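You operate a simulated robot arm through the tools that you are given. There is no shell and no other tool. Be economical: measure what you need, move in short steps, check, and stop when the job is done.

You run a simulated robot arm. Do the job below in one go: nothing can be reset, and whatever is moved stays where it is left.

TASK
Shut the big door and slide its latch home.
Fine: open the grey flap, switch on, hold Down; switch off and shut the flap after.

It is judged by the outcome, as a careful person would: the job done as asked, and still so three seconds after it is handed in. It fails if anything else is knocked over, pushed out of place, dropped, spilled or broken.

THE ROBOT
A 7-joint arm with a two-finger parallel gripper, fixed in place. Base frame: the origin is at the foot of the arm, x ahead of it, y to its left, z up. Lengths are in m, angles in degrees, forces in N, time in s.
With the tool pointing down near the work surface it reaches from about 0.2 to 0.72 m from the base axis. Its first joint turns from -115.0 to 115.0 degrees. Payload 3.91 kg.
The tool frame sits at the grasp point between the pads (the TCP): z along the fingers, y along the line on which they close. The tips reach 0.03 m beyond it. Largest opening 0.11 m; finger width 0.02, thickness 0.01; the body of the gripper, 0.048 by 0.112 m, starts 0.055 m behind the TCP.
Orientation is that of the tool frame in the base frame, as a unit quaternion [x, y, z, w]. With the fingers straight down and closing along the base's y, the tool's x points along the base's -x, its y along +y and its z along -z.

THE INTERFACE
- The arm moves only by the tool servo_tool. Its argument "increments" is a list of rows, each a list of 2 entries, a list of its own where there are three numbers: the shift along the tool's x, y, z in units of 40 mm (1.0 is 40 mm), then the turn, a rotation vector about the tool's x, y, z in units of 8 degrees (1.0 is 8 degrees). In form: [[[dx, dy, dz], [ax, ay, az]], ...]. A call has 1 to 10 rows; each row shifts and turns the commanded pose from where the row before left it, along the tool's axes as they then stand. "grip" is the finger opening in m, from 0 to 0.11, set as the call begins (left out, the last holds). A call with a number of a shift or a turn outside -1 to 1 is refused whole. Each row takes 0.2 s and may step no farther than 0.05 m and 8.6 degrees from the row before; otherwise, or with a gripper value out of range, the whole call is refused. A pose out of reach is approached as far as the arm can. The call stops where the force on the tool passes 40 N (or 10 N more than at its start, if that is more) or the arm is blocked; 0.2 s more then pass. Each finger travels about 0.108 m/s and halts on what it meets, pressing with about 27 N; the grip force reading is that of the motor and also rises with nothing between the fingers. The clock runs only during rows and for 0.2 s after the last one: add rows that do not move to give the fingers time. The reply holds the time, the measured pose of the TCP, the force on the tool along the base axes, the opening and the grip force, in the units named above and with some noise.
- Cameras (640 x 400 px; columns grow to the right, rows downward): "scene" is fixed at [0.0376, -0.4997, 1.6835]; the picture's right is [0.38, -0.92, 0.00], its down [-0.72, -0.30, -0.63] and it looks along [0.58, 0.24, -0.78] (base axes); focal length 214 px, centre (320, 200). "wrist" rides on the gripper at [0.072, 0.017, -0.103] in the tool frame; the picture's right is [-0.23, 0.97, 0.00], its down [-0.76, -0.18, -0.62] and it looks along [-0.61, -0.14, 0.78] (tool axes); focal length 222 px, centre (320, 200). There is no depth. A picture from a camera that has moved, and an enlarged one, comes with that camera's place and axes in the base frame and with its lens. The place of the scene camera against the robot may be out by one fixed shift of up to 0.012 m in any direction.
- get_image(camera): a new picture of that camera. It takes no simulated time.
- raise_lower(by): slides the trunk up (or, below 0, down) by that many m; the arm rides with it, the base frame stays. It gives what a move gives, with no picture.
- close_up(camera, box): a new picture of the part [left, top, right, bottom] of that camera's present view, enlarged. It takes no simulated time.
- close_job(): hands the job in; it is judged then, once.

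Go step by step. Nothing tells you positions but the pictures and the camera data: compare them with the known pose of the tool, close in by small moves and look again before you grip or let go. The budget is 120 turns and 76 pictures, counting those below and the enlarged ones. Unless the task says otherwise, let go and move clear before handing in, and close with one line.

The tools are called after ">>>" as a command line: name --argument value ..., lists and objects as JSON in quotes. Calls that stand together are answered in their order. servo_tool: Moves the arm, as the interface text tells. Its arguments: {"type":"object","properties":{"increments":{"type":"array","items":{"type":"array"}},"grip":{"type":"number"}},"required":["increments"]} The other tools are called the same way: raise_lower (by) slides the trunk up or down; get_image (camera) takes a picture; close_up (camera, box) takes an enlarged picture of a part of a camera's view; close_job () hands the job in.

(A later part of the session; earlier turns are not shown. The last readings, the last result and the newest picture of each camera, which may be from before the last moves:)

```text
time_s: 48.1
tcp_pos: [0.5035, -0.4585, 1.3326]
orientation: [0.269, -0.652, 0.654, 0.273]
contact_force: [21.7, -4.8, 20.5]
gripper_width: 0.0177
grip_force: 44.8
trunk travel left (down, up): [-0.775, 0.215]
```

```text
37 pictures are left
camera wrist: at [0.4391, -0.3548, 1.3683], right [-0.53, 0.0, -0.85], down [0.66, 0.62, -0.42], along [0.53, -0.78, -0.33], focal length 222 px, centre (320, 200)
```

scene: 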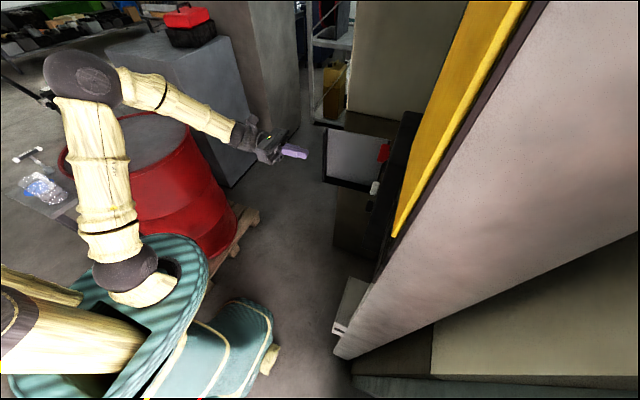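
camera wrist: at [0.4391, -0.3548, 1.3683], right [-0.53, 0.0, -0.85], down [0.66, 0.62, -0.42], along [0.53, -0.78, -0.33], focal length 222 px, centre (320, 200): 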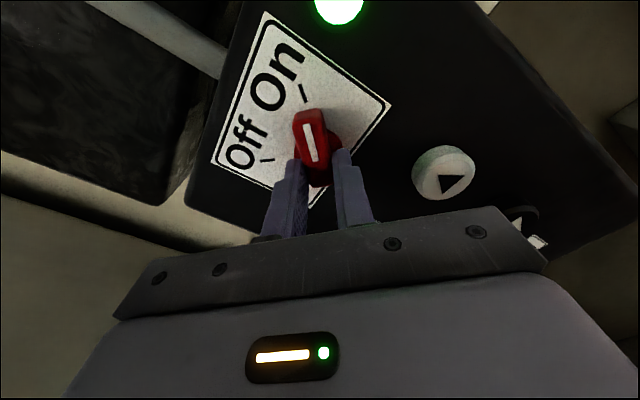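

The green lamp is lit: power on. I release the knob, back off, straighten, close the fingers, and line up with Down at about (0.462, -0.483, 1.173).

>>> servo_tool --increments '[[[0, 0, 0], [0, 0, 0]], [[0, 0, 0], [0, 0, 0]], [[0, 0, -0.8], [0, 0, 0]], [[0, 0, -0.9], [0, 0, 0]], [[0, 0, -0.9], [0, 0, 0]], [[0, 0, -0.4], [0, 0, 0]]]' --grip 0.05

>>> servo_tool --increments '[[[0, 0, 0], [0, 0, -0.9375]], [[0, 0, 0], [0, 0, -0.9375]], [[0, 0, 0], [0, 0, -0.9375]], [[0, 0, 0], [0, 0, -0.9375]], [[0, 0, 0], [0, 0, -0.9375]], [[0, 0, 0], [0, 0, -0.9375]], [[0, 0.5, 0], [0, 0, 0]], [[0, 0.5, 0], [0, 0, 0]], [[0, 0, 0], [0, 0, 0]]]' --grip 0.0

>>> raise_lower --by -0.157

>>> get_image --camera "wrist"

```text
time_s: 49.5
tcp_pos: [0.4956, -0.3434, 1.3309]
orientation: [-0.267, 0.654, -0.652, -0.276]
contact_force: [-0.2, 0.4, 0.4]
gripper_width: 0.0501
grip_force: 0.1
trunk travel left (down, up): [-0.775, 0.215]
```

```text
time_s: 51.5
tcp_pos: [0.459, -0.3405, 1.3307]
orientation: [0.5, -0.5, 0.499, 0.502]
contact_force: [0.0, 0.3, 0.0]
gripper_width: 0.0
grip_force: 26.8
trunk travel left (down, up): [-0.775, 0.215]
```

```text
time_s: 53.3
tcp_pos: [0.4594, -0.3402, 1.1743]
orientation: [0.5, -0.499, 0.499, 0.502]
contact_force: [-0.5, -0.1, 0.3]
gripper_width: 0.0
grip_force: 27.5
trunk travel left (down, up): [-0.618, 0.372]
```

```text
36 pictures are left
camera wrist: at [0.4419, -0.2368, 1.2441], right [-0.97, 0.0, -0.22], down [0.18, 0.62, -0.76], along [0.14, -0.78, -0.61], focal length 222 px, centre (320, 200)
```

wrist: 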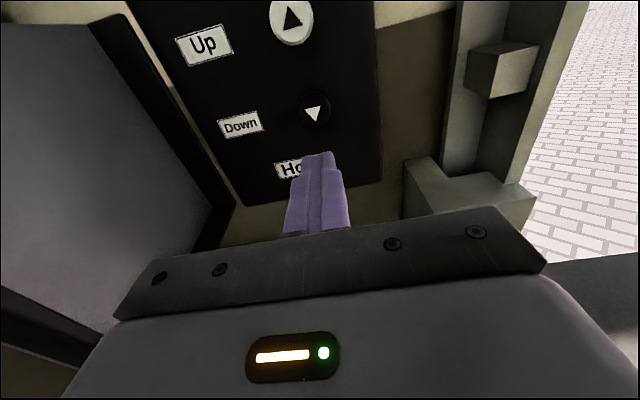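

Down is at (0.463, z 1.172), right in front of the fingertips. I move in and press gently.

>>> servo_tool --increments '[[[-0.05, -0.1, 0.8], [0, 0, 0]], [[0, 0, 0.8], [0, 0, 0]], [[0, 0, 0.6], [0, 0, 0]], [[0, 0, 0.3], [0, 0, 0]], [[0, 0, 0.2], [0, 0, 0]], [[0, 0, 0], [0, 0, 0]]]'

>>> get_image --camera "wrist"

```text
time_s: 54.7
tcp_pos: [0.4631, -0.4492, 1.1716]
orientation: [0.499, -0.5, 0.499, 0.502]
contact_force: [0.4, 0.4, -1.0]
gripper_width: 0.0001
grip_force: 27.4
trunk travel left (down, up): [-0.618, 0.372]
```

```text
35 pictures are left
camera wrist: at [0.4458, -0.3448, 1.2416], right [-0.97, 0.0, -0.22], down [0.18, 0.62, -0.76], along [0.14, -0.78, -0.61], focal length 222 px, centre (320, 200)
```

wrist: 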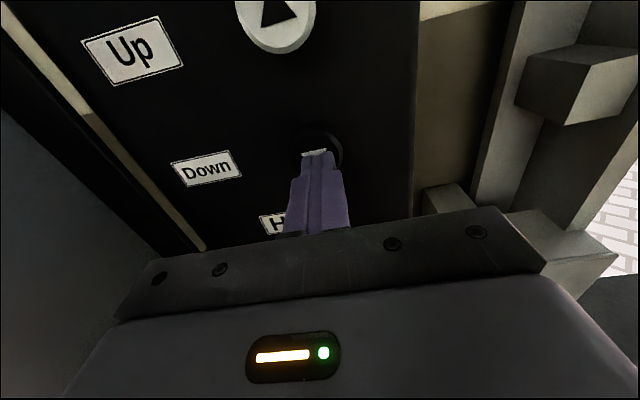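

>>> servo_tool --increments '[[[0, 0, 0.15], [0, 0, 0]], [[0, 0, 0.15], [0, 0, 0]], [[0, 0, 0.15], [0, 0, 0]], [[0, 0, 0.1], [0, 0, 0]]]'

>>> get_image --camera "scene"

```text
time_s: 55.6
tcp_pos: [0.4613, -0.4588, 1.1714]
orientation: [0.5, -0.5, 0.5, 0.5]
contact_force: [-9.3, 30.1, 0.2]
gripper_width: 0.0
grip_force: 26.1
trunk travel left (down, up): [-0.618, 0.372]
stopped in row 4: the force on the tool passed its limit (the readings are from after the stop); the commanded pose is now the measured one
```

```text
34 pictures are left
```

scene: 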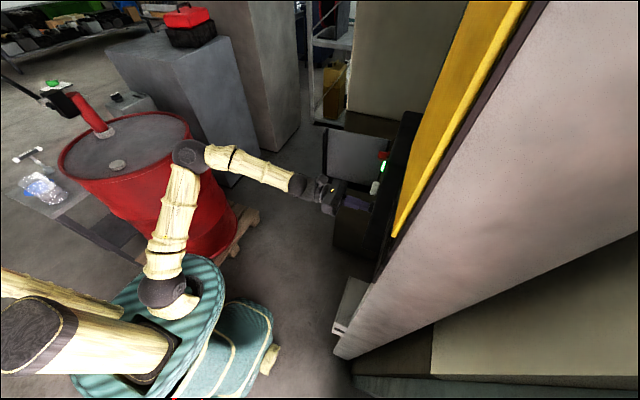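

The button resists with about 30 N. I hold for 2 s and check whether the door moves.

>>> servo_tool --increments '[[[0, 0, 0.05], [0, 0, 0]], [[0, 0, 0], [0, 0, 0]], [[0, 0, 0], [0, 0, 0]], [[0, 0, 0], [0, 0, 0]], [[0, 0, 0], [0, 0, 0]], [[0, 0, 0], [0, 0, 0]], [[0, 0, 0], [0, 0, 0]], [[0, 0, 0], [0, 0, 0]], [[0, 0, 0], [0, 0, 0]], [[0, 0, 0], [0, 0, 0]]]'

>>> get_image --camera "scene"

>>> get_image --camera "wrist"

```text
time_s: 56.0
tcp_pos: [0.4626, -0.4591, 1.1715]
orientation: [0.501, -0.499, 0.5, 0.501]
contact_force: [-11.2, 34.9, 3.0]
gripper_width: 0.0
grip_force: 27.5
trunk travel left (down, up): [-0.618, 0.372]
stopped in row 2: the force on the tool passed its limit (the readings are from after the stop); the commanded pose is now the measured one
```

```text
33 pictures are left
```

scene: 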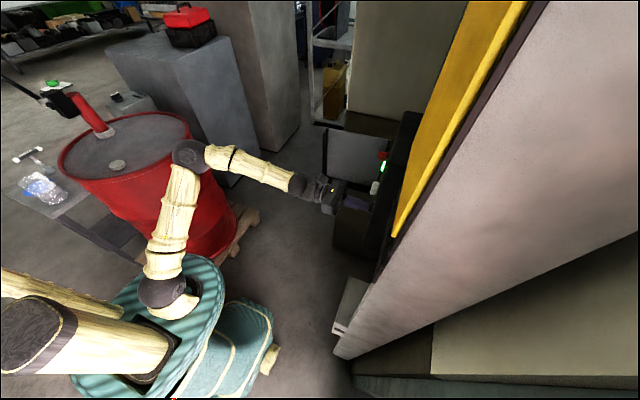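

```text
32 pictures are left
camera wrist: at [0.445, -0.3553, 1.2422], right [-0.97, 0.0, -0.23], down [0.18, 0.62, -0.76], along [0.14, -0.78, -0.61], focal length 222 px, centre (320, 200)
```

wrist: 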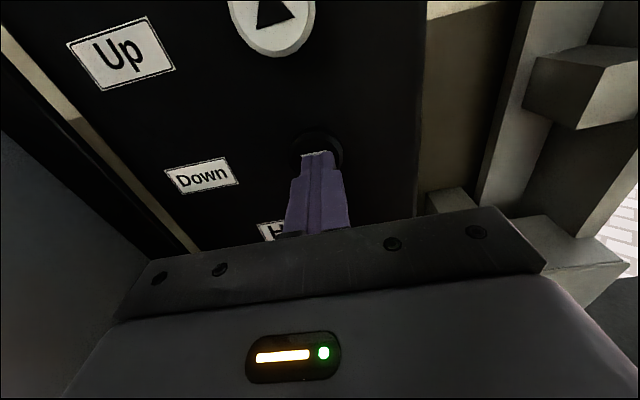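

>>> close_up --camera "wrist" --box '[270, 110, 370, 180]'

```text
5.71 times, centred on (320, 145) of wrist
camera zoom: at [0.445, -0.3553, 1.2422], right [-0.97, 0.0, -0.23], down [0.18, 0.62, -0.76], along [0.14, -0.78, -0.61], focal length 1269 px, centre (320, 514)
```

zoom: 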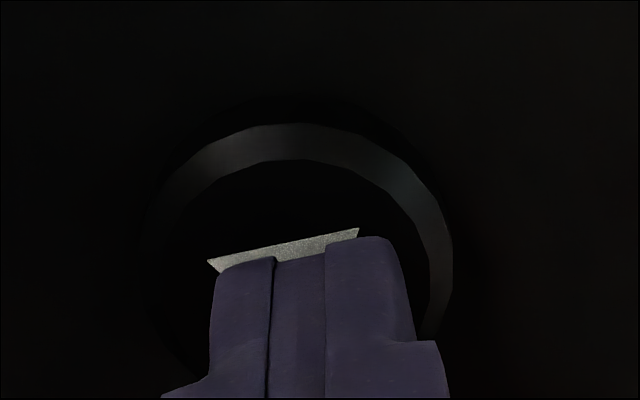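

The tips may be catching the button's collar. I back off slightly and look closely at the button.

>>> servo_tool --increments '[[[0, 0, -0.6], [0, 0, 0]], [[0, 0, -0.4], [0, 0, 0]], [[0, 0, 0], [0, 0, 0]]]'

>>> close_up --camera "wrist" --box '[260, 80, 380, 180]'

```text
time_s: 56.8
tcp_pos: [0.4646, -0.4239, 1.1701]
orientation: [0.502, -0.5, 0.498, 0.5]
contact_force: [-0.7, 0.2, 0.3]
gripper_width: 0.0
grip_force: 27.2
trunk travel left (down, up): [-0.618, 0.372]
```

```text
4.00 times, centred on (320, 130) of wrist
camera zoom: at [0.4464, -0.3216, 1.2404], right [-0.97, 0.0, -0.22], down [0.18, 0.63, -0.76], along [0.14, -0.78, -0.61], focal length 888 px, centre (320, 480)
```

zoom: 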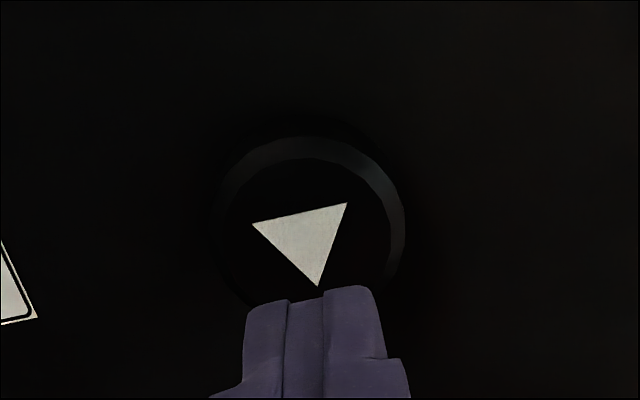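

The aim is right (button face at z ≈ 1.171, x ≈ 0.465). I press again more gradually to hold below the force limit.

>>> servo_tool --increments '[[[0, 0, 0.3], [0, 0, 0]], [[0, 0, 0.3], [0, 0, 0]], [[0, 0, 0.15], [0, 0, 0]], [[0, 0, 0.05], [0, 0, 0]], [[0, 0, 0], [0, 0, 0]]]'

>>> servo_tool --increments '[[[0, 0, 0.05], [0, 0, 0]], [[0, 0, 0], [0, 0, 0]]]'

>>> servo_tool --increments '[[[0, 0, 0.05], [0, 0, 0]], [[0, 0, 0], [0, 0, 0]]]'

```text
time_s: 58.0
tcp_pos: [0.4639, -0.4563, 1.1687]
orientation: [0.502, -0.5, 0.498, 0.499]
contact_force: [0.1, 4.6, 0.0]
gripper_width: 0.0
grip_force: 26.8
trunk travel left (down, up): [-0.618, 0.372]
```

```text
time_s: 58.6
tcp_pos: [0.464, -0.4573, 1.1705]
orientation: [0.502, -0.5, 0.498, 0.5]
contact_force: [-2.1, 8.2, -3.6]
gripper_width: 0.0
grip_force: 27.1
trunk travel left (down, up): [-0.618, 0.372]
```

```text
time_s: 59.2
tcp_pos: [0.4642, -0.4573, 1.1697]
orientation: [0.502, -0.5, 0.498, 0.5]
contact_force: [-6.3, 20.8, -8.1]
gripper_width: 0.0
grip_force: 27.2
trunk travel left (down, up): [-0.618, 0.372]
```

The button gave way softly then hit its stop — it is pressed. I hold for 2 s and compare pictures.

>>> servo_tool --increments '[[[0, 0, 0], [0, 0, 0]], [[0, 0, 0], [0, 0, 0]], [[0, 0, 0], [0, 0, 0]], [[0, 0, 0], [0, 0, 0]], [[0, 0, 0], [0, 0, 0]], [[0, 0, 0], [0, 0, 0]], [[0, 0, 0], [0, 0, 0]], [[0, 0, 0], [0, 0, 0]], [[0, 0, 0], [0, 0, 0]], [[0, 0, 0], [0, 0, 0]]]'

>>> get_image --camera "scene"

```text
time_s: 61.4
tcp_pos: [0.4644, -0.4582, 1.1704]
orientation: [0.502, -0.499, 0.498, 0.5]
contact_force: [-4.7, 21.3, -11.1]
gripper_width: 0.0004
grip_force: 27.2
trunk travel left (down, up): [-0.618, 0.372]
```

```text
29 pictures are left
```

scene: 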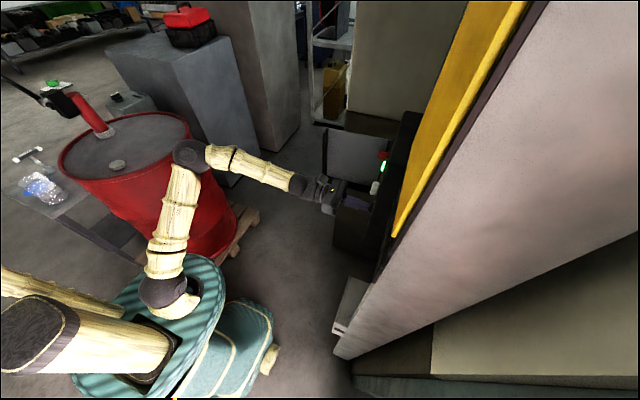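

The door is above the camera's view, so I keep holding and check again.

>>> servo_tool --increments '[[[0, 0, 0], [0, 0, 0]], [[0, 0, 0], [0, 0, 0]], [[0, 0, 0], [0, 0, 0]], [[0, 0, 0], [0, 0, 0]], [[0, 0, 0], [0, 0, 0]], [[0, 0, 0], [0, 0, 0]], [[0, 0, 0], [0, 0, 0]], [[0, 0, 0], [0, 0, 0]], [[0, 0, 0], [0, 0, 0]], [[0, 0, 0], [0, 0, 0]]]'

>>> servo_tool --increments '[[[0, 0, 0], [0, 0, 0]], [[0, 0, 0], [0, 0, 0]], [[0, 0, 0], [0, 0, 0]], [[0, 0, 0], [0, 0, 0]], [[0, 0, 0], [0, 0, 0]], [[0, 0, 0], [0, 0, 0]], [[0, 0, 0], [0, 0, 0]], [[0, 0, 0], [0, 0, 0]], [[0, 0, 0], [0, 0, 0]], [[0, 0, 0], [0, 0, 0]]]'

>>> servo_tool --increments '[[[0, 0, 0], [0, 0, 0]], [[0, 0, 0], [0, 0, 0]], [[0, 0, 0], [0, 0, 0]], [[0, 0, 0], [0, 0, 0]], [[0, 0, 0], [0, 0, 0]], [[0, 0, 0], [0, 0, 0]], [[0, 0, 0], [0, 0, 0]], [[0, 0, 0], [0, 0, 0]], [[0, 0, 0], [0, 0, 0]], [[0, 0, 0], [0, 0, 0]]]'

>>> get_image --camera "scene"

>>> get_image --camera "wrist"

```text
time_s: 63.6
tcp_pos: [0.4656, -0.4575, 1.1714]
orientation: [0.501, -0.499, 0.498, 0.501]
contact_force: [6.5, 16.3, 7.1]
gripper_width: 0.0002
grip_force: 27.2
trunk travel left (down, up): [-0.618, 0.372]
```

```text
time_s: 65.8
tcp_pos: [0.4642, -0.4575, 1.1711]
orientation: [0.502, -0.5, 0.497, 0.501]
contact_force: [2.7, 16.7, 4.4]
gripper_width: 0.0
grip_force: 27.2
trunk travel left (down, up): [-0.618, 0.372]
```

```text
time_s: 68.0
tcp_pos: [0.4656, -0.4582, 1.1703]
orientation: [0.502, -0.499, 0.499, 0.5]
contact_force: [-0.5, 18.8, 0.7]
gripper_width: 0.0
grip_force: 27.2
trunk travel left (down, up): [-0.618, 0.372]
```

```text
28 pictures are left
```

scene: 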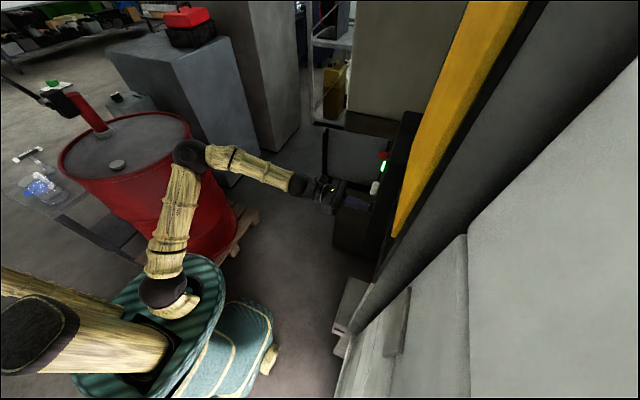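

```text
27 pictures are left
camera wrist: at [0.4471, -0.3549, 1.2404], right [-0.97, 0.0, -0.22], down [0.17, 0.63, -0.76], along [0.14, -0.78, -0.61], focal length 222 px, centre (320, 200)
```

wrist: 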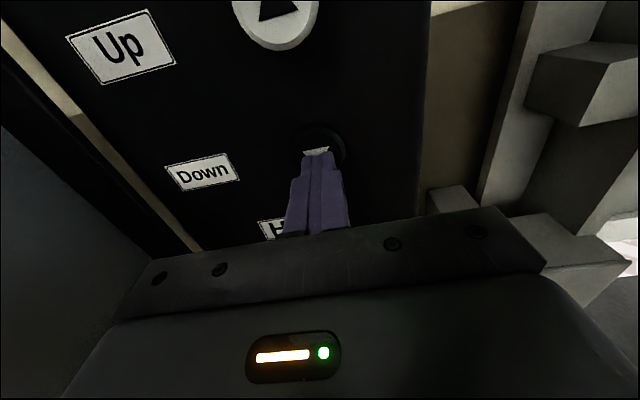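

The door is coming down — it now fills most of the doorway. I keep holding.

>>> servo_tool --increments '[[[0, 0, 0], [0, 0, 0]], [[0, 0, 0], [0, 0, 0]], [[0, 0, 0], [0, 0, 0]], [[0, 0, 0], [0, 0, 0]], [[0, 0, 0], [0, 0, 0]], [[0, 0, 0], [0, 0, 0]], [[0, 0, 0], [0, 0, 0]], [[0, 0, 0], [0, 0, 0]], [[0, 0, 0], [0, 0, 0]], [[0, 0, 0], [0, 0, 0]]]'

>>> servo_tool --increments '[[[0, 0, 0], [0, 0, 0]], [[0, 0, 0], [0, 0, 0]], [[0, 0, 0], [0, 0, 0]], [[0, 0, 0], [0, 0, 0]], [[0, 0, 0], [0, 0, 0]], [[0, 0, 0], [0, 0, 0]], [[0, 0, 0], [0, 0, 0]], [[0, 0, 0], [0, 0, 0]], [[0, 0, 0], [0, 0, 0]], [[0, 0, 0], [0, 0, 0]]]'

>>> get_image --camera "scene"

```text
time_s: 70.2
tcp_pos: [0.4634, -0.4578, 1.1696]
orientation: [0.502, -0.499, 0.498, 0.5]
contact_force: [-1.5, 20.0, -2.4]
gripper_width: 0.0
grip_force: 27.6
trunk travel left (down, up): [-0.618, 0.372]
```

```text
time_s: 72.4
tcp_pos: [0.4647, -0.4595, 1.1704]
orientation: [0.502, -0.499, 0.499, 0.5]
contact_force: [-0.5, 19.6, -4.4]
gripper_width: 0.0
grip_force: 26.7
trunk travel left (down, up): [-0.618, 0.372]
```

```text
26 pictures are left
```

scene: 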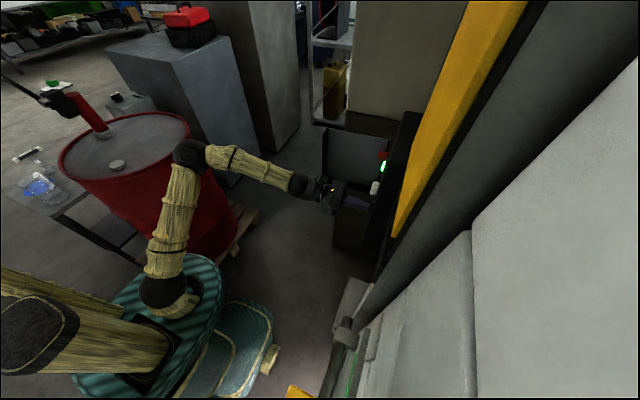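

Nearly down; door hardware appeared near the latch keeper. Keep holding until it stops.

>>> servo_tool --increments '[[[0, 0, 0], [0, 0, 0]], [[0, 0, 0], [0, 0, 0]], [[0, 0, 0], [0, 0, 0]], [[0, 0, 0], [0, 0, 0]], [[0, 0, 0], [0, 0, 0]], [[0, 0, 0], [0, 0, 0]], [[0, 0, 0], [0, 0, 0]], [[0, 0, 0], [0, 0, 0]], [[0, 0, 0], [0, 0, 0]], [[0, 0, 0], [0, 0, 0]]]'

>>> get_image --camera "scene"

>>> servo_tool --increments '[[[0, 0, 0], [0, 0, 0]], [[0, 0, 0], [0, 0, 0]], [[0, 0, 0], [0, 0, 0]], [[0, 0, 0], [0, 0, 0]], [[0, 0, 0], [0, 0, 0]], [[0, 0, 0], [0, 0, 0]], [[0, 0, 0], [0, 0, 0]], [[0, 0, 0], [0, 0, 0]], [[0, 0, 0], [0, 0, 0]], [[0, 0, 0], [0, 0, 0]]]'

>>> servo_tool --increments '[[[0, 0, 0], [0, 0, 0]], [[0, 0, 0], [0, 0, 0]], [[0, 0, 0], [0, 0, 0]], [[0, 0, 0], [0, 0, 0]], [[0, 0, 0], [0, 0, 0]], [[0, 0, 0], [0, 0, 0]], [[0, 0, 0], [0, 0, 0]], [[0, 0, 0], [0, 0, 0]], [[0, 0, 0], [0, 0, 0]], [[0, 0, 0], [0, 0, 0]]]'

>>> get_image --camera "scene"

```text
time_s: 74.6
tcp_pos: [0.4644, -0.457, 1.1702]
orientation: [0.502, -0.5, 0.498, 0.5]
contact_force: [-1.3, 21.1, -4.7]
gripper_width: 0.0
grip_force: 27.0
trunk travel left (down, up): [-0.618, 0.372]
```

```text
25 pictures are left
```

scene: 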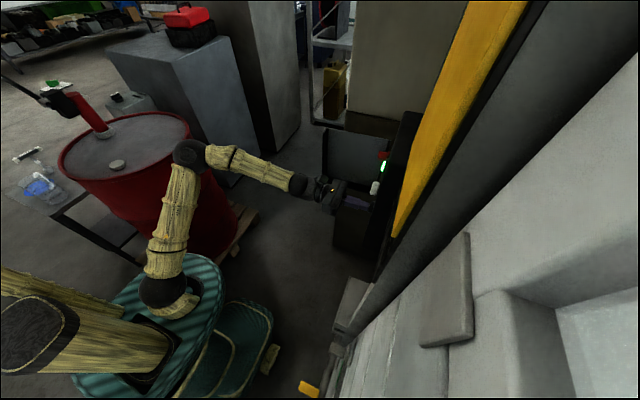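

```text
time_s: 76.8
tcp_pos: [0.4643, -0.4577, 1.1704]
orientation: [0.502, -0.499, 0.498, 0.5]
contact_force: [-2.0, 21.9, -3.9]
gripper_width: 0.0
grip_force: 26.4
trunk travel left (down, up): [-0.618, 0.372]
```

```text
time_s: 79.0
tcp_pos: [0.4643, -0.4572, 1.1707]
orientation: [0.501, -0.5, 0.498, 0.501]
contact_force: [-1.8, 20.0, -3.2]
gripper_width: 0.0
grip_force: 26.8
trunk travel left (down, up): [-0.618, 0.372]
```

```text
24 pictures are left
```

scene: 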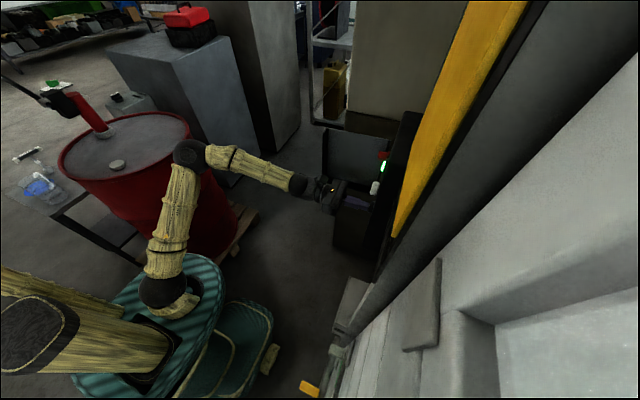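

Still descending. Hold on.

>>> servo_tool --increments '[[[0, 0, 0], [0, 0, 0]], [[0, 0, 0], [0, 0, 0]], [[0, 0, 0], [0, 0, 0]], [[0, 0, 0], [0, 0, 0]], [[0, 0, 0], [0, 0, 0]], [[0, 0, 0], [0, 0, 0]], [[0, 0, 0], [0, 0, 0]], [[0, 0, 0], [0, 0, 0]], [[0, 0, 0], [0, 0, 0]], [[0, 0, 0], [0, 0, 0]]]'

>>> servo_tool --increments '[[[0, 0, 0], [0, 0, 0]], [[0, 0, 0], [0, 0, 0]], [[0, 0, 0], [0, 0, 0]], [[0, 0, 0], [0, 0, 0]], [[0, 0, 0], [0, 0, 0]], [[0, 0, 0], [0, 0, 0]], [[0, 0, 0], [0, 0, 0]], [[0, 0, 0], [0, 0, 0]], [[0, 0, 0], [0, 0, 0]], [[0, 0, 0], [0, 0, 0]]]'

>>> servo_tool --increments '[[[0, 0, 0], [0, 0, 0]], [[0, 0, 0], [0, 0, 0]], [[0, 0, 0], [0, 0, 0]], [[0, 0, 0], [0, 0, 0]], [[0, 0, 0], [0, 0, 0]], [[0, 0, 0], [0, 0, 0]], [[0, 0, 0], [0, 0, 0]], [[0, 0, 0], [0, 0, 0]], [[0, 0, 0], [0, 0, 0]], [[0, 0, 0], [0, 0, 0]]]'

>>> get_image --camera "scene"

```text
time_s: 81.2
tcp_pos: [0.4637, -0.4579, 1.1702]
orientation: [0.502, -0.499, 0.498, 0.5]
contact_force: [-0.5, 19.2, -1.9]
gripper_width: 0.0
grip_force: 27.1
trunk travel left (down, up): [-0.618, 0.372]
```

```text
time_s: 83.4
tcp_pos: [0.4653, -0.4576, 1.1694]
orientation: [0.502, -0.499, 0.499, 0.5]
contact_force: [0.1, 20.3, -1.6]
gripper_width: 0.0
grip_force: 26.7
trunk travel left (down, up): [-0.618, 0.372]
```

```text
time_s: 85.6
tcp_pos: [0.4652, -0.4575, 1.1706]
orientation: [0.502, -0.499, 0.498, 0.5]
contact_force: [-0.2, 19.9, -1.1]
gripper_width: 0.0002
grip_force: 27.1
trunk travel left (down, up): [-0.618, 0.372]
```

```text
23 pictures are left
```

scene: 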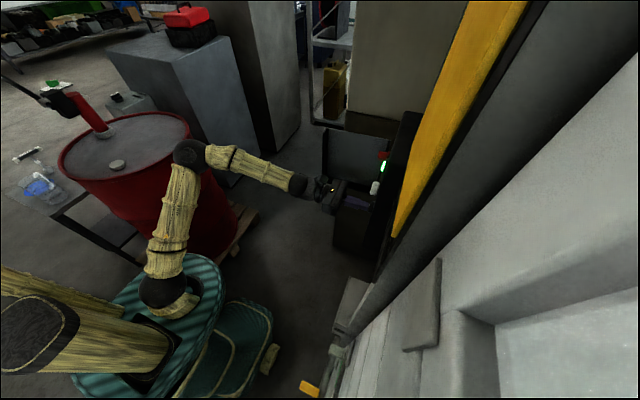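

The picture is unchanged over 6 s: the door is fully down. I release Down, back off, and go back up to the knob with the hand turned 45°.

>>> servo_tool --increments '[[[0, 0, -0.7], [0, 0, 0]], [[0, 0, -0.9], [0, 0, 0]], [[0, 0, -0.9], [0, 0, 0]], [[0, 0, -0.4], [0, 0, 0]], [[0, 0, 0], [0, 0, 0]]]'

>>> raise_lower --by 0.161

>>> servo_tool --increments '[[[0, -0.5, 0], [0, 0, 0]], [[0, -0.45, 0], [0, 0, 0]], [[0, 0, 0], [0, 0, 0.9375]], [[0, 0, 0], [0, 0, 0.9375]], [[0, 0, 0], [0, 0, 0.9375]], [[0, 0, 0], [0, 0, 0.9375]], [[0, 0, 0], [0, 0, 0.9375]], [[0, 0, 0], [0, 0, 0.9375]], [[0, 0, 0], [0, 0, 0]]]' --grip 0.05

>>> get_image --camera "wrist"

```text
time_s: 86.8
tcp_pos: [0.4617, -0.346, 1.1682]
orientation: [0.502, -0.501, 0.498, 0.5]
contact_force: [-0.2, -0.2, 0.6]
gripper_width: 0.0
grip_force: 26.6
trunk travel left (down, up): [-0.618, 0.372]
```

```text
time_s: 88.7
tcp_pos: [0.4638, -0.3437, 1.3291]
orientation: [0.502, -0.5, 0.498, 0.5]
contact_force: [0.1, 1.5, -0.2]
gripper_width: 0.0
grip_force: 27.1
trunk travel left (down, up): [-0.779, 0.211]
```

```text
time_s: 90.7
tcp_pos: [0.5017, -0.3457, 1.33]
orientation: [-0.273, 0.654, -0.651, -0.27]
contact_force: [0.0, -0.2, -0.4]
gripper_width: 0.0501
grip_force: 0.1
trunk travel left (down, up): [-0.779, 0.211]
```

```text
22 pictures are left
camera wrist: at [0.4383, -0.2413, 1.3667], right [-0.53, 0.0, -0.85], down [0.66, 0.62, -0.41], along [0.53, -0.78, -0.33], focal length 222 px, centre (320, 200)
```

wrist: 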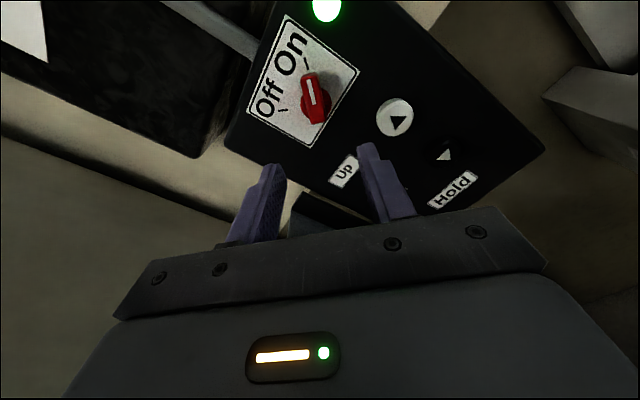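

Lined up as before. I advance to the knob, close, and turn it back to Off.

>>> servo_tool --increments '[[[0, 0, 0.7], [0, 0, 0]], [[0, 0, 0.7], [0, 0, 0]], [[0, 0, 0.7], [0, 0, 0]], [[0, 0, 0.4], [0, 0, 0]], [[0, 0, 0.3], [0, 0, 0]], [[0, 0, 0], [0, 0, 0]]]'

>>> get_image --camera "wrist"

```text
time_s: 92.1
tcp_pos: [0.502, -0.4557, 1.329]
orientation: [-0.272, 0.654, -0.651, -0.27]
contact_force: [-0.1, -0.4, 0.1]
gripper_width: 0.0502
grip_force: 0.0
trunk travel left (down, up): [-0.779, 0.211]
```

```text
21 pictures are left
camera wrist: at [0.439, -0.3533, 1.3665], right [-0.53, 0.0, -0.85], down [0.66, 0.63, -0.41], along [0.53, -0.78, -0.33], focal length 222 px, centre (320, 200)
```

wrist: 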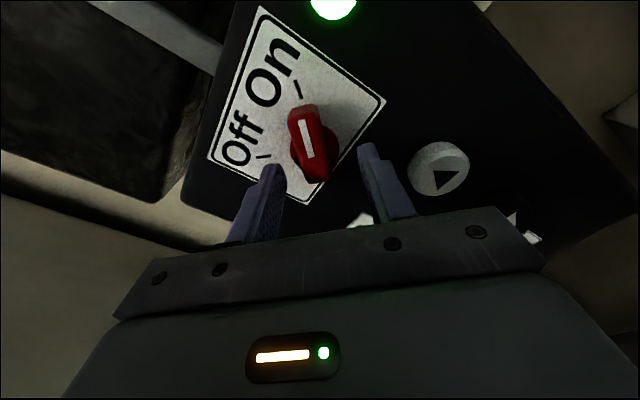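

>>> servo_tool --increments '[[[0, 0, 0.05], [0, 0, 0]], [[0, 0, 0], [0, 0, 0]], [[0, 0, 0], [0, 0, 0]]]' --grip 0.0

>>> servo_tool --increments '[[[0, 0, 0], [0, 0, -0.75]], [[0, 0, 0], [0, 0, -0.75]], [[0, 0, 0], [0, 0, -0.75]], [[0, 0, 0], [0, 0, -0.75]], [[0, 0, 0], [0, 0, -0.75]], [[0, 0, 0], [0, 0, -0.75]], [[0, 0, 0], [0, 0, -0.75]], [[0, 0, 0], [0, 0, -0.75]]]'

>>> servo_tool --increments '[[[0, 0, 0], [0, 0, -0.75]], [[0, 0, 0], [0, 0, -0.75]], [[0, 0, 0], [0, 0, -0.75]], [[0, 0, 0], [0, 0, -0.75]], [[0, 0, 0], [0, 0, -0.75]], [[0, 0, 0], [0, 0, -0.75]], [[0, 0, 0], [0, 0, -0.75]]]'

>>> get_image --camera "wrist"

```text
time_s: 92.9
tcp_pos: [0.5041, -0.4576, 1.3302]
orientation: [0.273, -0.653, 0.653, 0.27]
contact_force: [13.2, -5.8, 22.6]
gripper_width: 0.0177
grip_force: 45.4
trunk travel left (down, up): [-0.779, 0.211]
```

```text
time_s: 94.7
tcp_pos: [0.4992, -0.4577, 1.3278]
orientation: [0.515, -0.488, 0.483, 0.513]
contact_force: [-4.2, 2.6, 3.5]
gripper_width: 0.0179
grip_force: 44.8
trunk travel left (down, up): [-0.779, 0.211]
```

```text
time_s: 96.3
tcp_pos: [0.4952, -0.4574, 1.3297]
orientation: [0.654, -0.272, 0.268, 0.653]
contact_force: [-25.1, 10.6, -7.9]
gripper_width: 0.0179
grip_force: 45.2
trunk travel left (down, up): [-0.779, 0.211]
```

```text
20 pictures are left
camera wrist: at [0.5344, -0.3547, 1.3914], right [-0.85, 0.0, 0.53], down [-0.41, 0.63, -0.66], along [-0.33, -0.78, -0.53], focal length 222 px, centre (320, 200)
```

wrist: 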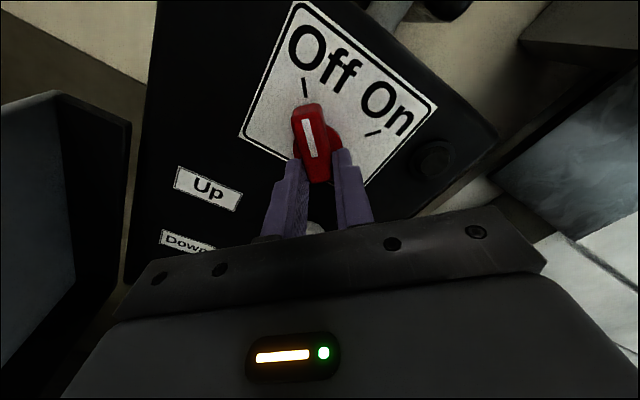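

Lamp off, knob at Off. I release, back off, straighten, and look at the flap.

>>> servo_tool --increments '[[[0, 0, 0], [0, 0, 0]], [[0, 0, 0], [0, 0, 0]], [[0, 0, -0.8], [0, 0, 0]], [[0, 0, -0.9], [0, 0, 0]], [[0, 0, -0.9], [0, 0, 0]], [[0, 0, -0.9], [0, 0, 0]], [[0, 0, -0.9], [0, 0, 0]], [[0, 0, -0.9], [0, 0, 0]]]' --grip 0.05

>>> servo_tool --increments '[[[0, 0, 0], [0, 0, 0.9375]], [[0, 0, 0], [0, 0, 0.9375]], [[0, 0, 0], [0, 0, 0.9375]], [[0, 0, 0], [0, 0, 0.9375]], [[0, 0, 0], [0, 0, 0.9375]], [[0, 0, 0], [0, 0, 0.9375]], [[0, 0, 0], [0, 0, 0]]]' --grip 0.1

>>> get_image --camera "wrist"

```text
time_s: 98.1
tcp_pos: [0.4995, -0.2441, 1.3311]
orientation: [0.655, -0.27, 0.27, 0.652]
contact_force: [0.0, 0.7, -0.3]
gripper_width: 0.0497
grip_force: 0.0
trunk travel left (down, up): [-0.779, 0.211]
```

```text
time_s: 99.7
tcp_pos: [0.502, -0.2457, 1.33]
orientation: [0.501, -0.501, 0.498, 0.5]
contact_force: [-0.3, 0.0, -0.1]
gripper_width: 0.1002
grip_force: 0.2
trunk travel left (down, up): [-0.779, 0.211]
```

```text
19 pictures are left
camera wrist: at [0.484, -0.1432, 1.4002], right [-0.97, 0.0, -0.23], down [0.18, 0.63, -0.76], along [0.14, -0.78, -0.61], focal length 222 px, centre (320, 200)
```

wrist: 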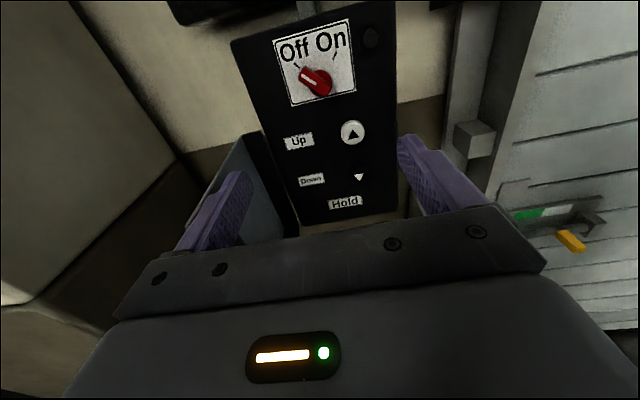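

The door is down, with a latch (green/white strip, yellow knob) at lower right. First the flap: zoom in on it.

>>> servo_tool --increments '[[[0.5, 0.8, -0.5], [0, 0, 0]], [[0.5, 0.8, -0.5], [0, 0, 0]], [[0, 0, 0], [0, 0, 0]]]' --grip 0.0

>>> get_image --camera "wrist"

```text
time_s: 100.5
tcp_pos: [0.4402, -0.2072, 1.3704]
orientation: [0.503, -0.5, 0.497, 0.5]
contact_force: [0.2, 0.6, 0.1]
gripper_width: 0.0
grip_force: 26.8
trunk travel left (down, up): [-0.779, 0.211]
```

```text
18 pictures are left
camera wrist: at [0.4219, -0.1047, 1.4414], right [-0.97, 0.0, -0.22], down [0.17, 0.63, -0.76], along [0.14, -0.78, -0.61], focal length 222 px, centre (320, 200)
```

wrist: 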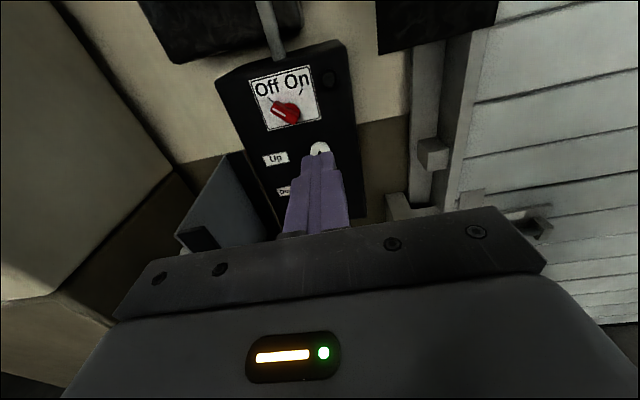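

Flap's free end is at about x 0.587–0.632, y -0.284, top z 1.287. I'll straddle its free edge above the handle with open fingers and swing it closed.

>>> servo_tool --increments '[[[-0.512, -0.85, 0], [0, 0, 0]], [[-0.512, -0.85, 0], [0, 0, 0]], [[-0.512, -0.85, 0], [0, 0, 0]], [[-0.512, -0.85, 0], [0, 0, 0]], [[-0.512, -0.85, 0], [0, 0, 0]], [[0, 0, 0], [0, 0, 0]]]' --grip 0.1

>>> get_image --camera "wrist"

```text
time_s: 101.9
tcp_pos: [0.6051, -0.2076, 1.2664]
orientation: [0.501, -0.5, 0.499, 0.499]
contact_force: [0.9, -0.2, 0.7]
gripper_width: 0.1
grip_force: 0.1
trunk travel left (down, up): [-0.779, 0.211]
```

```text
17 pictures are left
camera wrist: at [0.5875, -0.1045, 1.3368], right [-0.97, 0.0, -0.22], down [0.18, 0.63, -0.76], along [0.14, -0.78, -0.61], focal length 222 px, centre (320, 200)
```

wrist: 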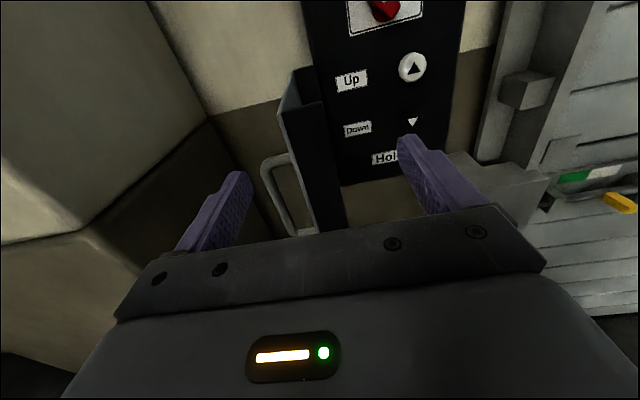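

The free edge is centred between the fingers. Advance, then sweep toward -x.

>>> servo_tool --increments '[[[0.05, -0.2, 0.8], [0, 0, 0]], [[0, 0, 0.8], [0, 0, 0]], [[0, 0, 0.7], [0, 0, 0]], [[0, 0, 0], [0, 0, 0]]]'

>>> servo_tool --increments '[[[0, 0.6, 0], [0, 0, 0]], [[0, 0.6, 0], [0, 0, 0]], [[0, 0.6, 0.1], [0, 0, 0]], [[0, 0.6, 0.2], [0, 0, 0]], [[0, 0.6, 0.3], [0, 0, 0]], [[0, 0.6, 0.3], [0, 0, 0]]]'

>>> get_image --camera "wrist"

```text
time_s: 102.9
tcp_pos: [0.615, -0.2984, 1.2697]
orientation: [0.502, -0.5, 0.498, 0.5]
contact_force: [-0.5, -0.2, -0.9]
gripper_width: 0.1002
grip_force: 0.0
trunk travel left (down, up): [-0.779, 0.211]
```

```text
time_s: 104.3
tcp_pos: [0.4708, -0.3351, 1.2663]
orientation: [0.502, -0.501, 0.497, 0.5]
contact_force: [-0.2, 0.2, -0.7]
gripper_width: 0.1
grip_force: 0.1
trunk travel left (down, up): [-0.779, 0.211]
```

```text
16 pictures are left
camera wrist: at [0.4537, -0.2318, 1.3386], right [-0.97, 0.0, -0.22], down [0.17, 0.63, -0.76], along [0.14, -0.78, -0.61], focal length 222 px, centre (320, 200)
```

wrist: 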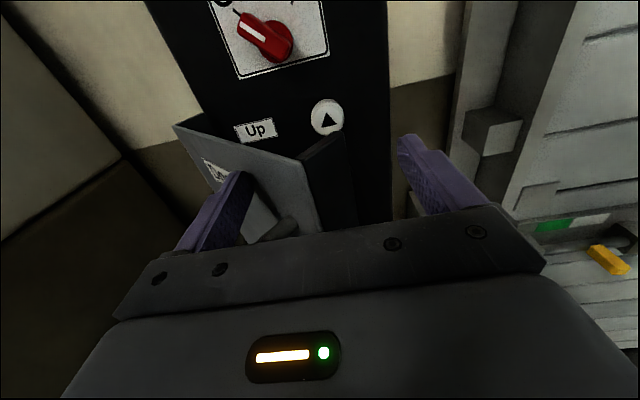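

The flap is about 45° from closed. I withdraw, close the fingers, and push its face shut (above the handle).

>>> servo_tool --increments '[[[0, 0, -0.9], [0, 0, 0]], [[0, 0, -0.9], [0, 0, 0]], [[0, 0, 0], [0, 0, 0]], [[0, 0, 0], [0, 0, 0]], [[0, 0, 0], [0, 0, 0]], [[0, 0, 0], [0, 0, 0]]]' --grip 0.0

>>> servo_tool --increments '[[[0, 0, 0.6], [0, 0, 0]], [[0, 0, 0.6], [0, 0, 0]], [[0, 0, 0.6], [0, 0, 0]], [[0, 0, 0.6], [0, 0, 0]], [[0, 0, 0.6], [0, 0, 0]], [[0, 0, 0.6], [0, 0, 0]], [[0, 0, 0.5], [0, 0, 0]], [[0, 0, 0.2], [0, 0, 0]], [[0, 0, 0.1], [0, 0, 0]], [[0, 0, 0.1], [0, 0, 0]]]'

>>> get_image --camera "wrist"

```text
time_s: 105.7
tcp_pos: [0.4712, -0.2619, 1.2692]
orientation: [0.502, -0.5, 0.499, 0.499]
contact_force: [0.1, 0.0, -0.1]
gripper_width: 0.0002
grip_force: 27.1
trunk travel left (down, up): [-0.779, 0.211]
```

```text
time_s: 107.7
tcp_pos: [0.4718, -0.43, 1.2682]
orientation: [0.504, -0.499, 0.499, 0.498]
contact_force: [-7.3, 35.1, 2.0]
gripper_width: 0.0001
grip_force: 26.5
trunk travel left (down, up): [-0.779, 0.211]
stopped in row 10: the force on the tool passed its limit (the readings are from after the stop); the commanded pose is now the measured one
```

```text
15 pictures are left
camera wrist: at [0.4546, -0.3277, 1.3385], right [-0.97, 0.0, -0.22], down [0.17, 0.63, -0.76], along [0.14, -0.78, -0.61], focal length 222 px, centre (320, 200)
```

wrist: 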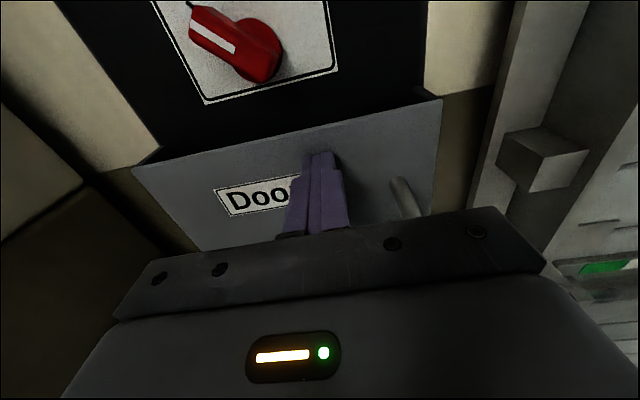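

The flap is shut flush again. Next the latch: its yellow knob triangulates to about (0.007, -0.489, 0.88) on the door. I back off and reorient to tool-down, facing the door.

>>> servo_tool --increments '[[[0, 0, -0.9], [0, 0, 0]], [[0, 0, -0.9], [0, 0, 0]], [[0, 0, -0.9], [0, 0, 0]], [[0, 0, -0.9], [0, 0, 0]], [[0, 0, -0.9], [0, 0, 0]], [[0, 0, 0], [0, -1, 0]], [[0, 0, 0], [0, -1, 0]], [[0, 0, 0], [0, -1, 0]], [[0, 0, 0], [0, -1, 0]], [[0, 0, 0], [0, -1, 0]]]'

>>> servo_tool --increments '[[[0, 0, 0], [0, -1, 0]], [[0, 0, 0], [0, -1, 0]], [[0, 0, 0], [0, -1, 0]], [[0, 0, 0], [0, -1, 0]], [[0, 0, 0], [0, -1, 0]], [[0, 0, 0], [0, -1, 0]], [[0, 0, 0], [0, -0.25, 0]]]'

>>> servo_tool --increments '[[[0, 0, 0], [0, 0, 1]], [[0, 0, 0], [0, 0, 1]], [[0, 0, 0], [0, 0, 1]], [[0, 0, 0], [0, 0, 1]], [[0, 0, 0], [0, 0, 1]], [[0, 0, 0], [0, 0, 1]], [[0, 0, 0], [0, 0, 1]], [[0, 0, 0], [0, 0, 1]], [[0, 0, 0], [0, 0, 1]], [[0, 0, 0], [0, 0, 1]]]'

```text
time_s: 109.9
tcp_pos: [0.4715, -0.2586, 1.2681]
orientation: [0.644, -0.642, 0.293, 0.295]
contact_force: [-0.2, 0.7, 0.0]
gripper_width: 0.0
grip_force: 27.5
trunk travel left (down, up): [-0.779, 0.211]
```

```text
time_s: 111.5
tcp_pos: [0.4715, -0.2555, 1.2684]
orientation: [0.709, -0.705, -0.006, -0.003]
contact_force: [-0.8, -0.6, -0.6]
gripper_width: 0.0
grip_force: 26.8
trunk travel left (down, up): [-0.779, 0.211]
```

```text
time_s: 113.7
tcp_pos: [0.4735, -0.2577, 1.2679]
orientation: [-0.088, 0.996, 0.005, -0.002]
contact_force: [0.2, 0.1, -0.3]
gripper_width: 0.0002
grip_force: 26.9
trunk travel left (down, up): [-0.779, 0.211]
```

>>> servo_tool --increments '[[[0.9, -0.2, 0], [0, 0, 0]], [[0.9, -0.2, 0], [0, 0, 0]], [[0.9, -0.2, 0], [0, 0, 0]], [[0.9, -0.2, 0], [0, 0, 0]], [[0.9, -0.2, 0], [0, 0, 0]], [[0.9, -0.2, 0], [0, 0, 0]], [[0.9, -0.2, 0], [0, 0, 0]], [[0.9, -0.2, 0], [0, 0, 0]], [[0, 0, 0], [0, 0, 1]], [[0, 0, 0], [0, 0, 1]]]'

>>> servo_tool --increments '[[[0, 0, 0], [0, 0, 1]], [[0, 0, 0], [0, 0, 1]], [[0, 0, 0], [0, 0, 1]], [[0, 0, 0], [0, 0, 1]], [[0, 0, 0], [0, 0, 1]], [[0, 0, 0], [0, 0, 1]], [[0, 0, 0], [0, 0, 1]], [[0, 0, 0], [0, 0, 1]], [[0, 0, 0], [0, 0, 1]], [[0, 0, 0], [0, 0, 1]]]' --grip 0.06

>>> get_image --camera "wrist"

>>> get_image --camera "scene"

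```text
time_s: 115.9
tcp_pos: [0.2003, -0.3711, 1.2671]
orientation: [0.052, 0.999, 0.006, -0.003]
contact_force: [0.6, -0.2, 0.2]
gripper_width: 0.0
grip_force: 27.4
trunk travel left (down, up): [-0.779, 0.211]
```

```text
time_s: 118.1
tcp_pos: [0.1998, -0.3719, 1.2674]
orientation: [0.681, 0.732, 0.002, -0.006]
contact_force: [0.5, 0.6, 0.6]
gripper_width: 0.06
grip_force: 0.2
trunk travel left (down, up): [-0.779, 0.211]
```

```text
14 pictures are left
camera wrist: at [0.2117, -0.2996, 1.369], right [0.99, -0.16, -0.01], down [-0.12, -0.78, 0.62], along [-0.1, -0.61, -0.79], focal length 222 px, centre (320, 200)
```

wrist: 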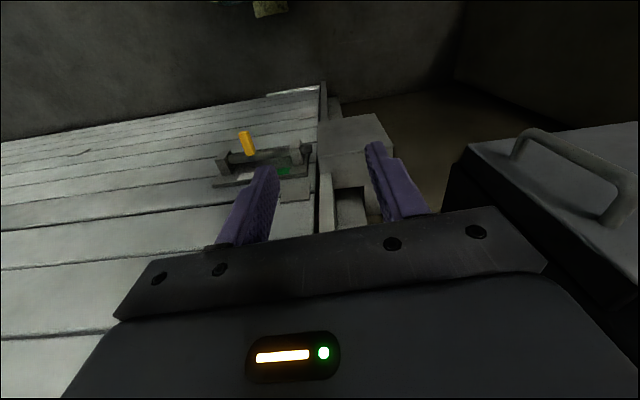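

```text
13 pictures are left
```

scene: 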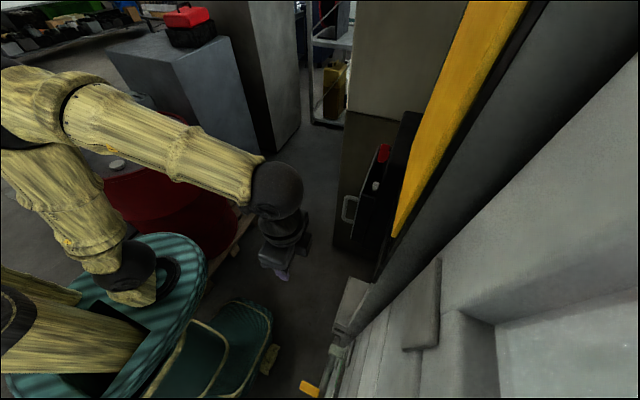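

I see the latch: a bolt with yellow knob between guides, with the keeper on the frame to its right (+x). Zooming in.

>>> close_up --camera "wrist" --box '[190, 100, 350, 210]'

>>> close_up --camera "scene" --box '[270, 320, 390, 400]'

```text
3.64 times, centred on (270, 155) of wrist
camera zoom: at [0.2117, -0.2996, 1.369], right [0.99, -0.16, -0.01], down [-0.12, -0.78, 0.62], along [-0.1, -0.61, -0.79], focal length 808 px, centre (502, 364)
```

zoom: 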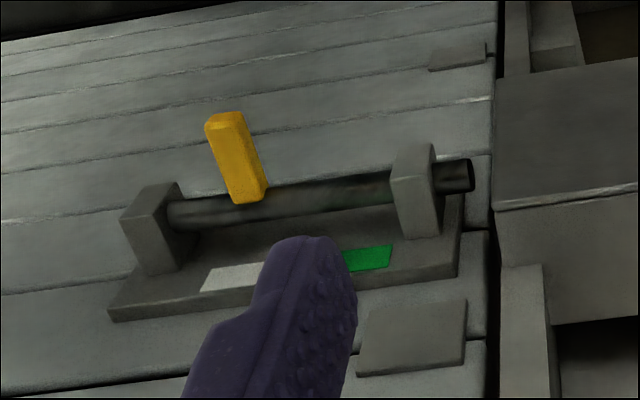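

```text
5.00 times, centred on (330, 360) of scene
camera zoom: at [0.0376, -0.4997, 1.6835], right [0.38, -0.92, 0.0], down [-0.72, -0.3, -0.63], along [0.58, 0.24, -0.78], focal length 1072 px, centre (270, -600)
```

zoom: 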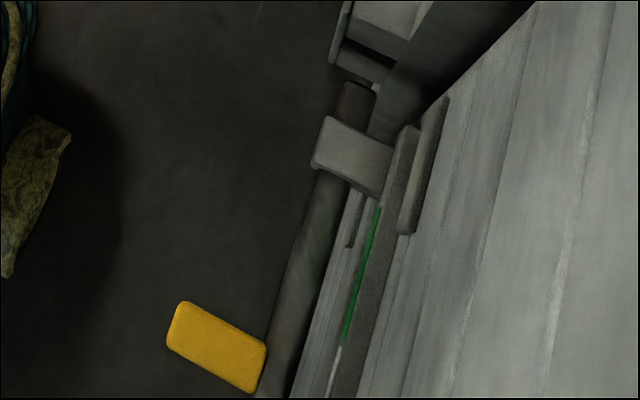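

The bolt must slide to +x (right here) so it enters the frame keeper; the lever sits around (0.006, -0.486, 0.875). I move above it and lower partway.

>>> servo_tool --increments '[[[-0.35, -0.95, 0], [0, 0, 0.52]], [[-0.35, -0.95, 0], [0, 0, 0]], [[-0.35, -0.95, 0], [0, 0, 0]], [[-0.35, -0.95, 0], [0, 0, 0]], [[-0.35, -0.95, 0], [0, 0, 0]], [[0, 0, 0], [0, 0, 0]]]'

>>> raise_lower --by -0.2

>>> get_image --camera "wrist"

>>> get_image --camera "scene"

```text
time_s: 119.5
tcp_pos: [0.0115, -0.4426, 1.2695]
orientation: [0.707, 0.707, 0.002, -0.006]
contact_force: [0.0, 0.1, -0.2]
gripper_width: 0.0599
grip_force: 0.1
trunk travel left (down, up): [-0.779, 0.211]
```

```text
time_s: 121.7
tcp_pos: [0.0112, -0.4444, 1.069]
orientation: [0.707, 0.707, 0.001, -0.006]
contact_force: [0.3, -0.5, -0.6]
gripper_width: 0.0602
grip_force: 0.1
trunk travel left (down, up): [-0.579, 0.411]
```

```text
10 pictures are left
camera wrist: at [0.0283, -0.3716, 1.1706], right [0.97, -0.23, -0.01], down [-0.17, -0.77, 0.62], along [-0.15, -0.6, -0.79], focal length 222 px, centre (320, 200)
```

wrist: 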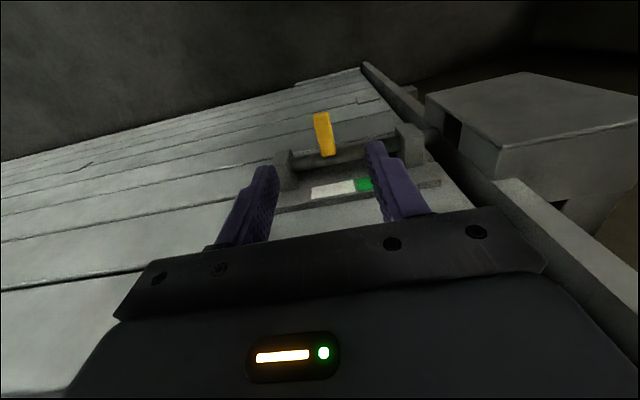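

```text
9 pictures are left
```

scene: 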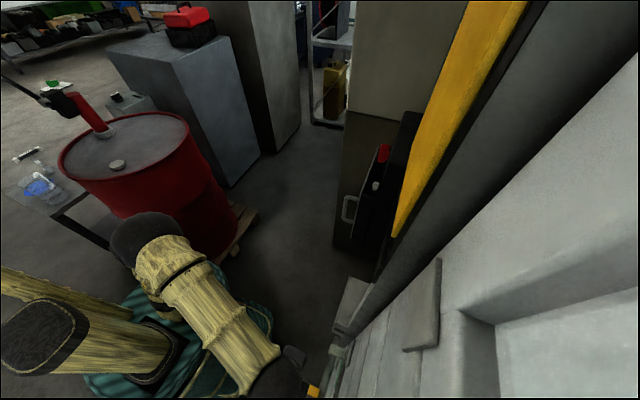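

Refined: the lever is horizontal, from y -0.52 to -0.46 at x ≈ 0.003, z ≈ 0.866. I descend over it with the fingers either side.

>>> servo_tool --increments '[[[-0.4, -0.1, 0.5], [0, 0, 0]], [[-0.45, -0.1, 0.5], [0, 0, 0]], [[0, 0, 0.8], [0, 0, 0]], [[0, 0, 0.8], [0, 0, 0]], [[0, 0, 0.8], [0, 0, 0]], [[0, 0, 0], [0, 0, 0]]]'

>>> get_image --camera "wrist"

```text
time_s: 123.1
tcp_pos: [0.0035, -0.476, 0.9308]
orientation: [0.707, 0.707, 0.002, -0.006]
contact_force: [1.1, -0.4, -0.1]
gripper_width: 0.0601
grip_force: 0.1
trunk travel left (down, up): [-0.579, 0.411]
```

```text
8 pictures are left
camera wrist: at [0.0194, -0.4047, 1.0333], right [0.97, -0.23, -0.01], down [-0.17, -0.77, 0.62], along [-0.15, -0.6, -0.79], focal length 222 px, centre (320, 200)
```

wrist: 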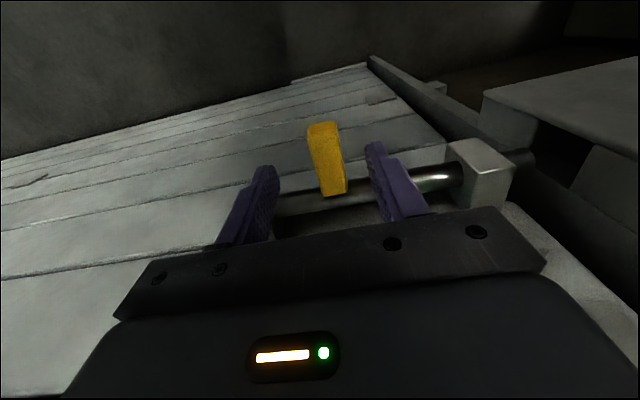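

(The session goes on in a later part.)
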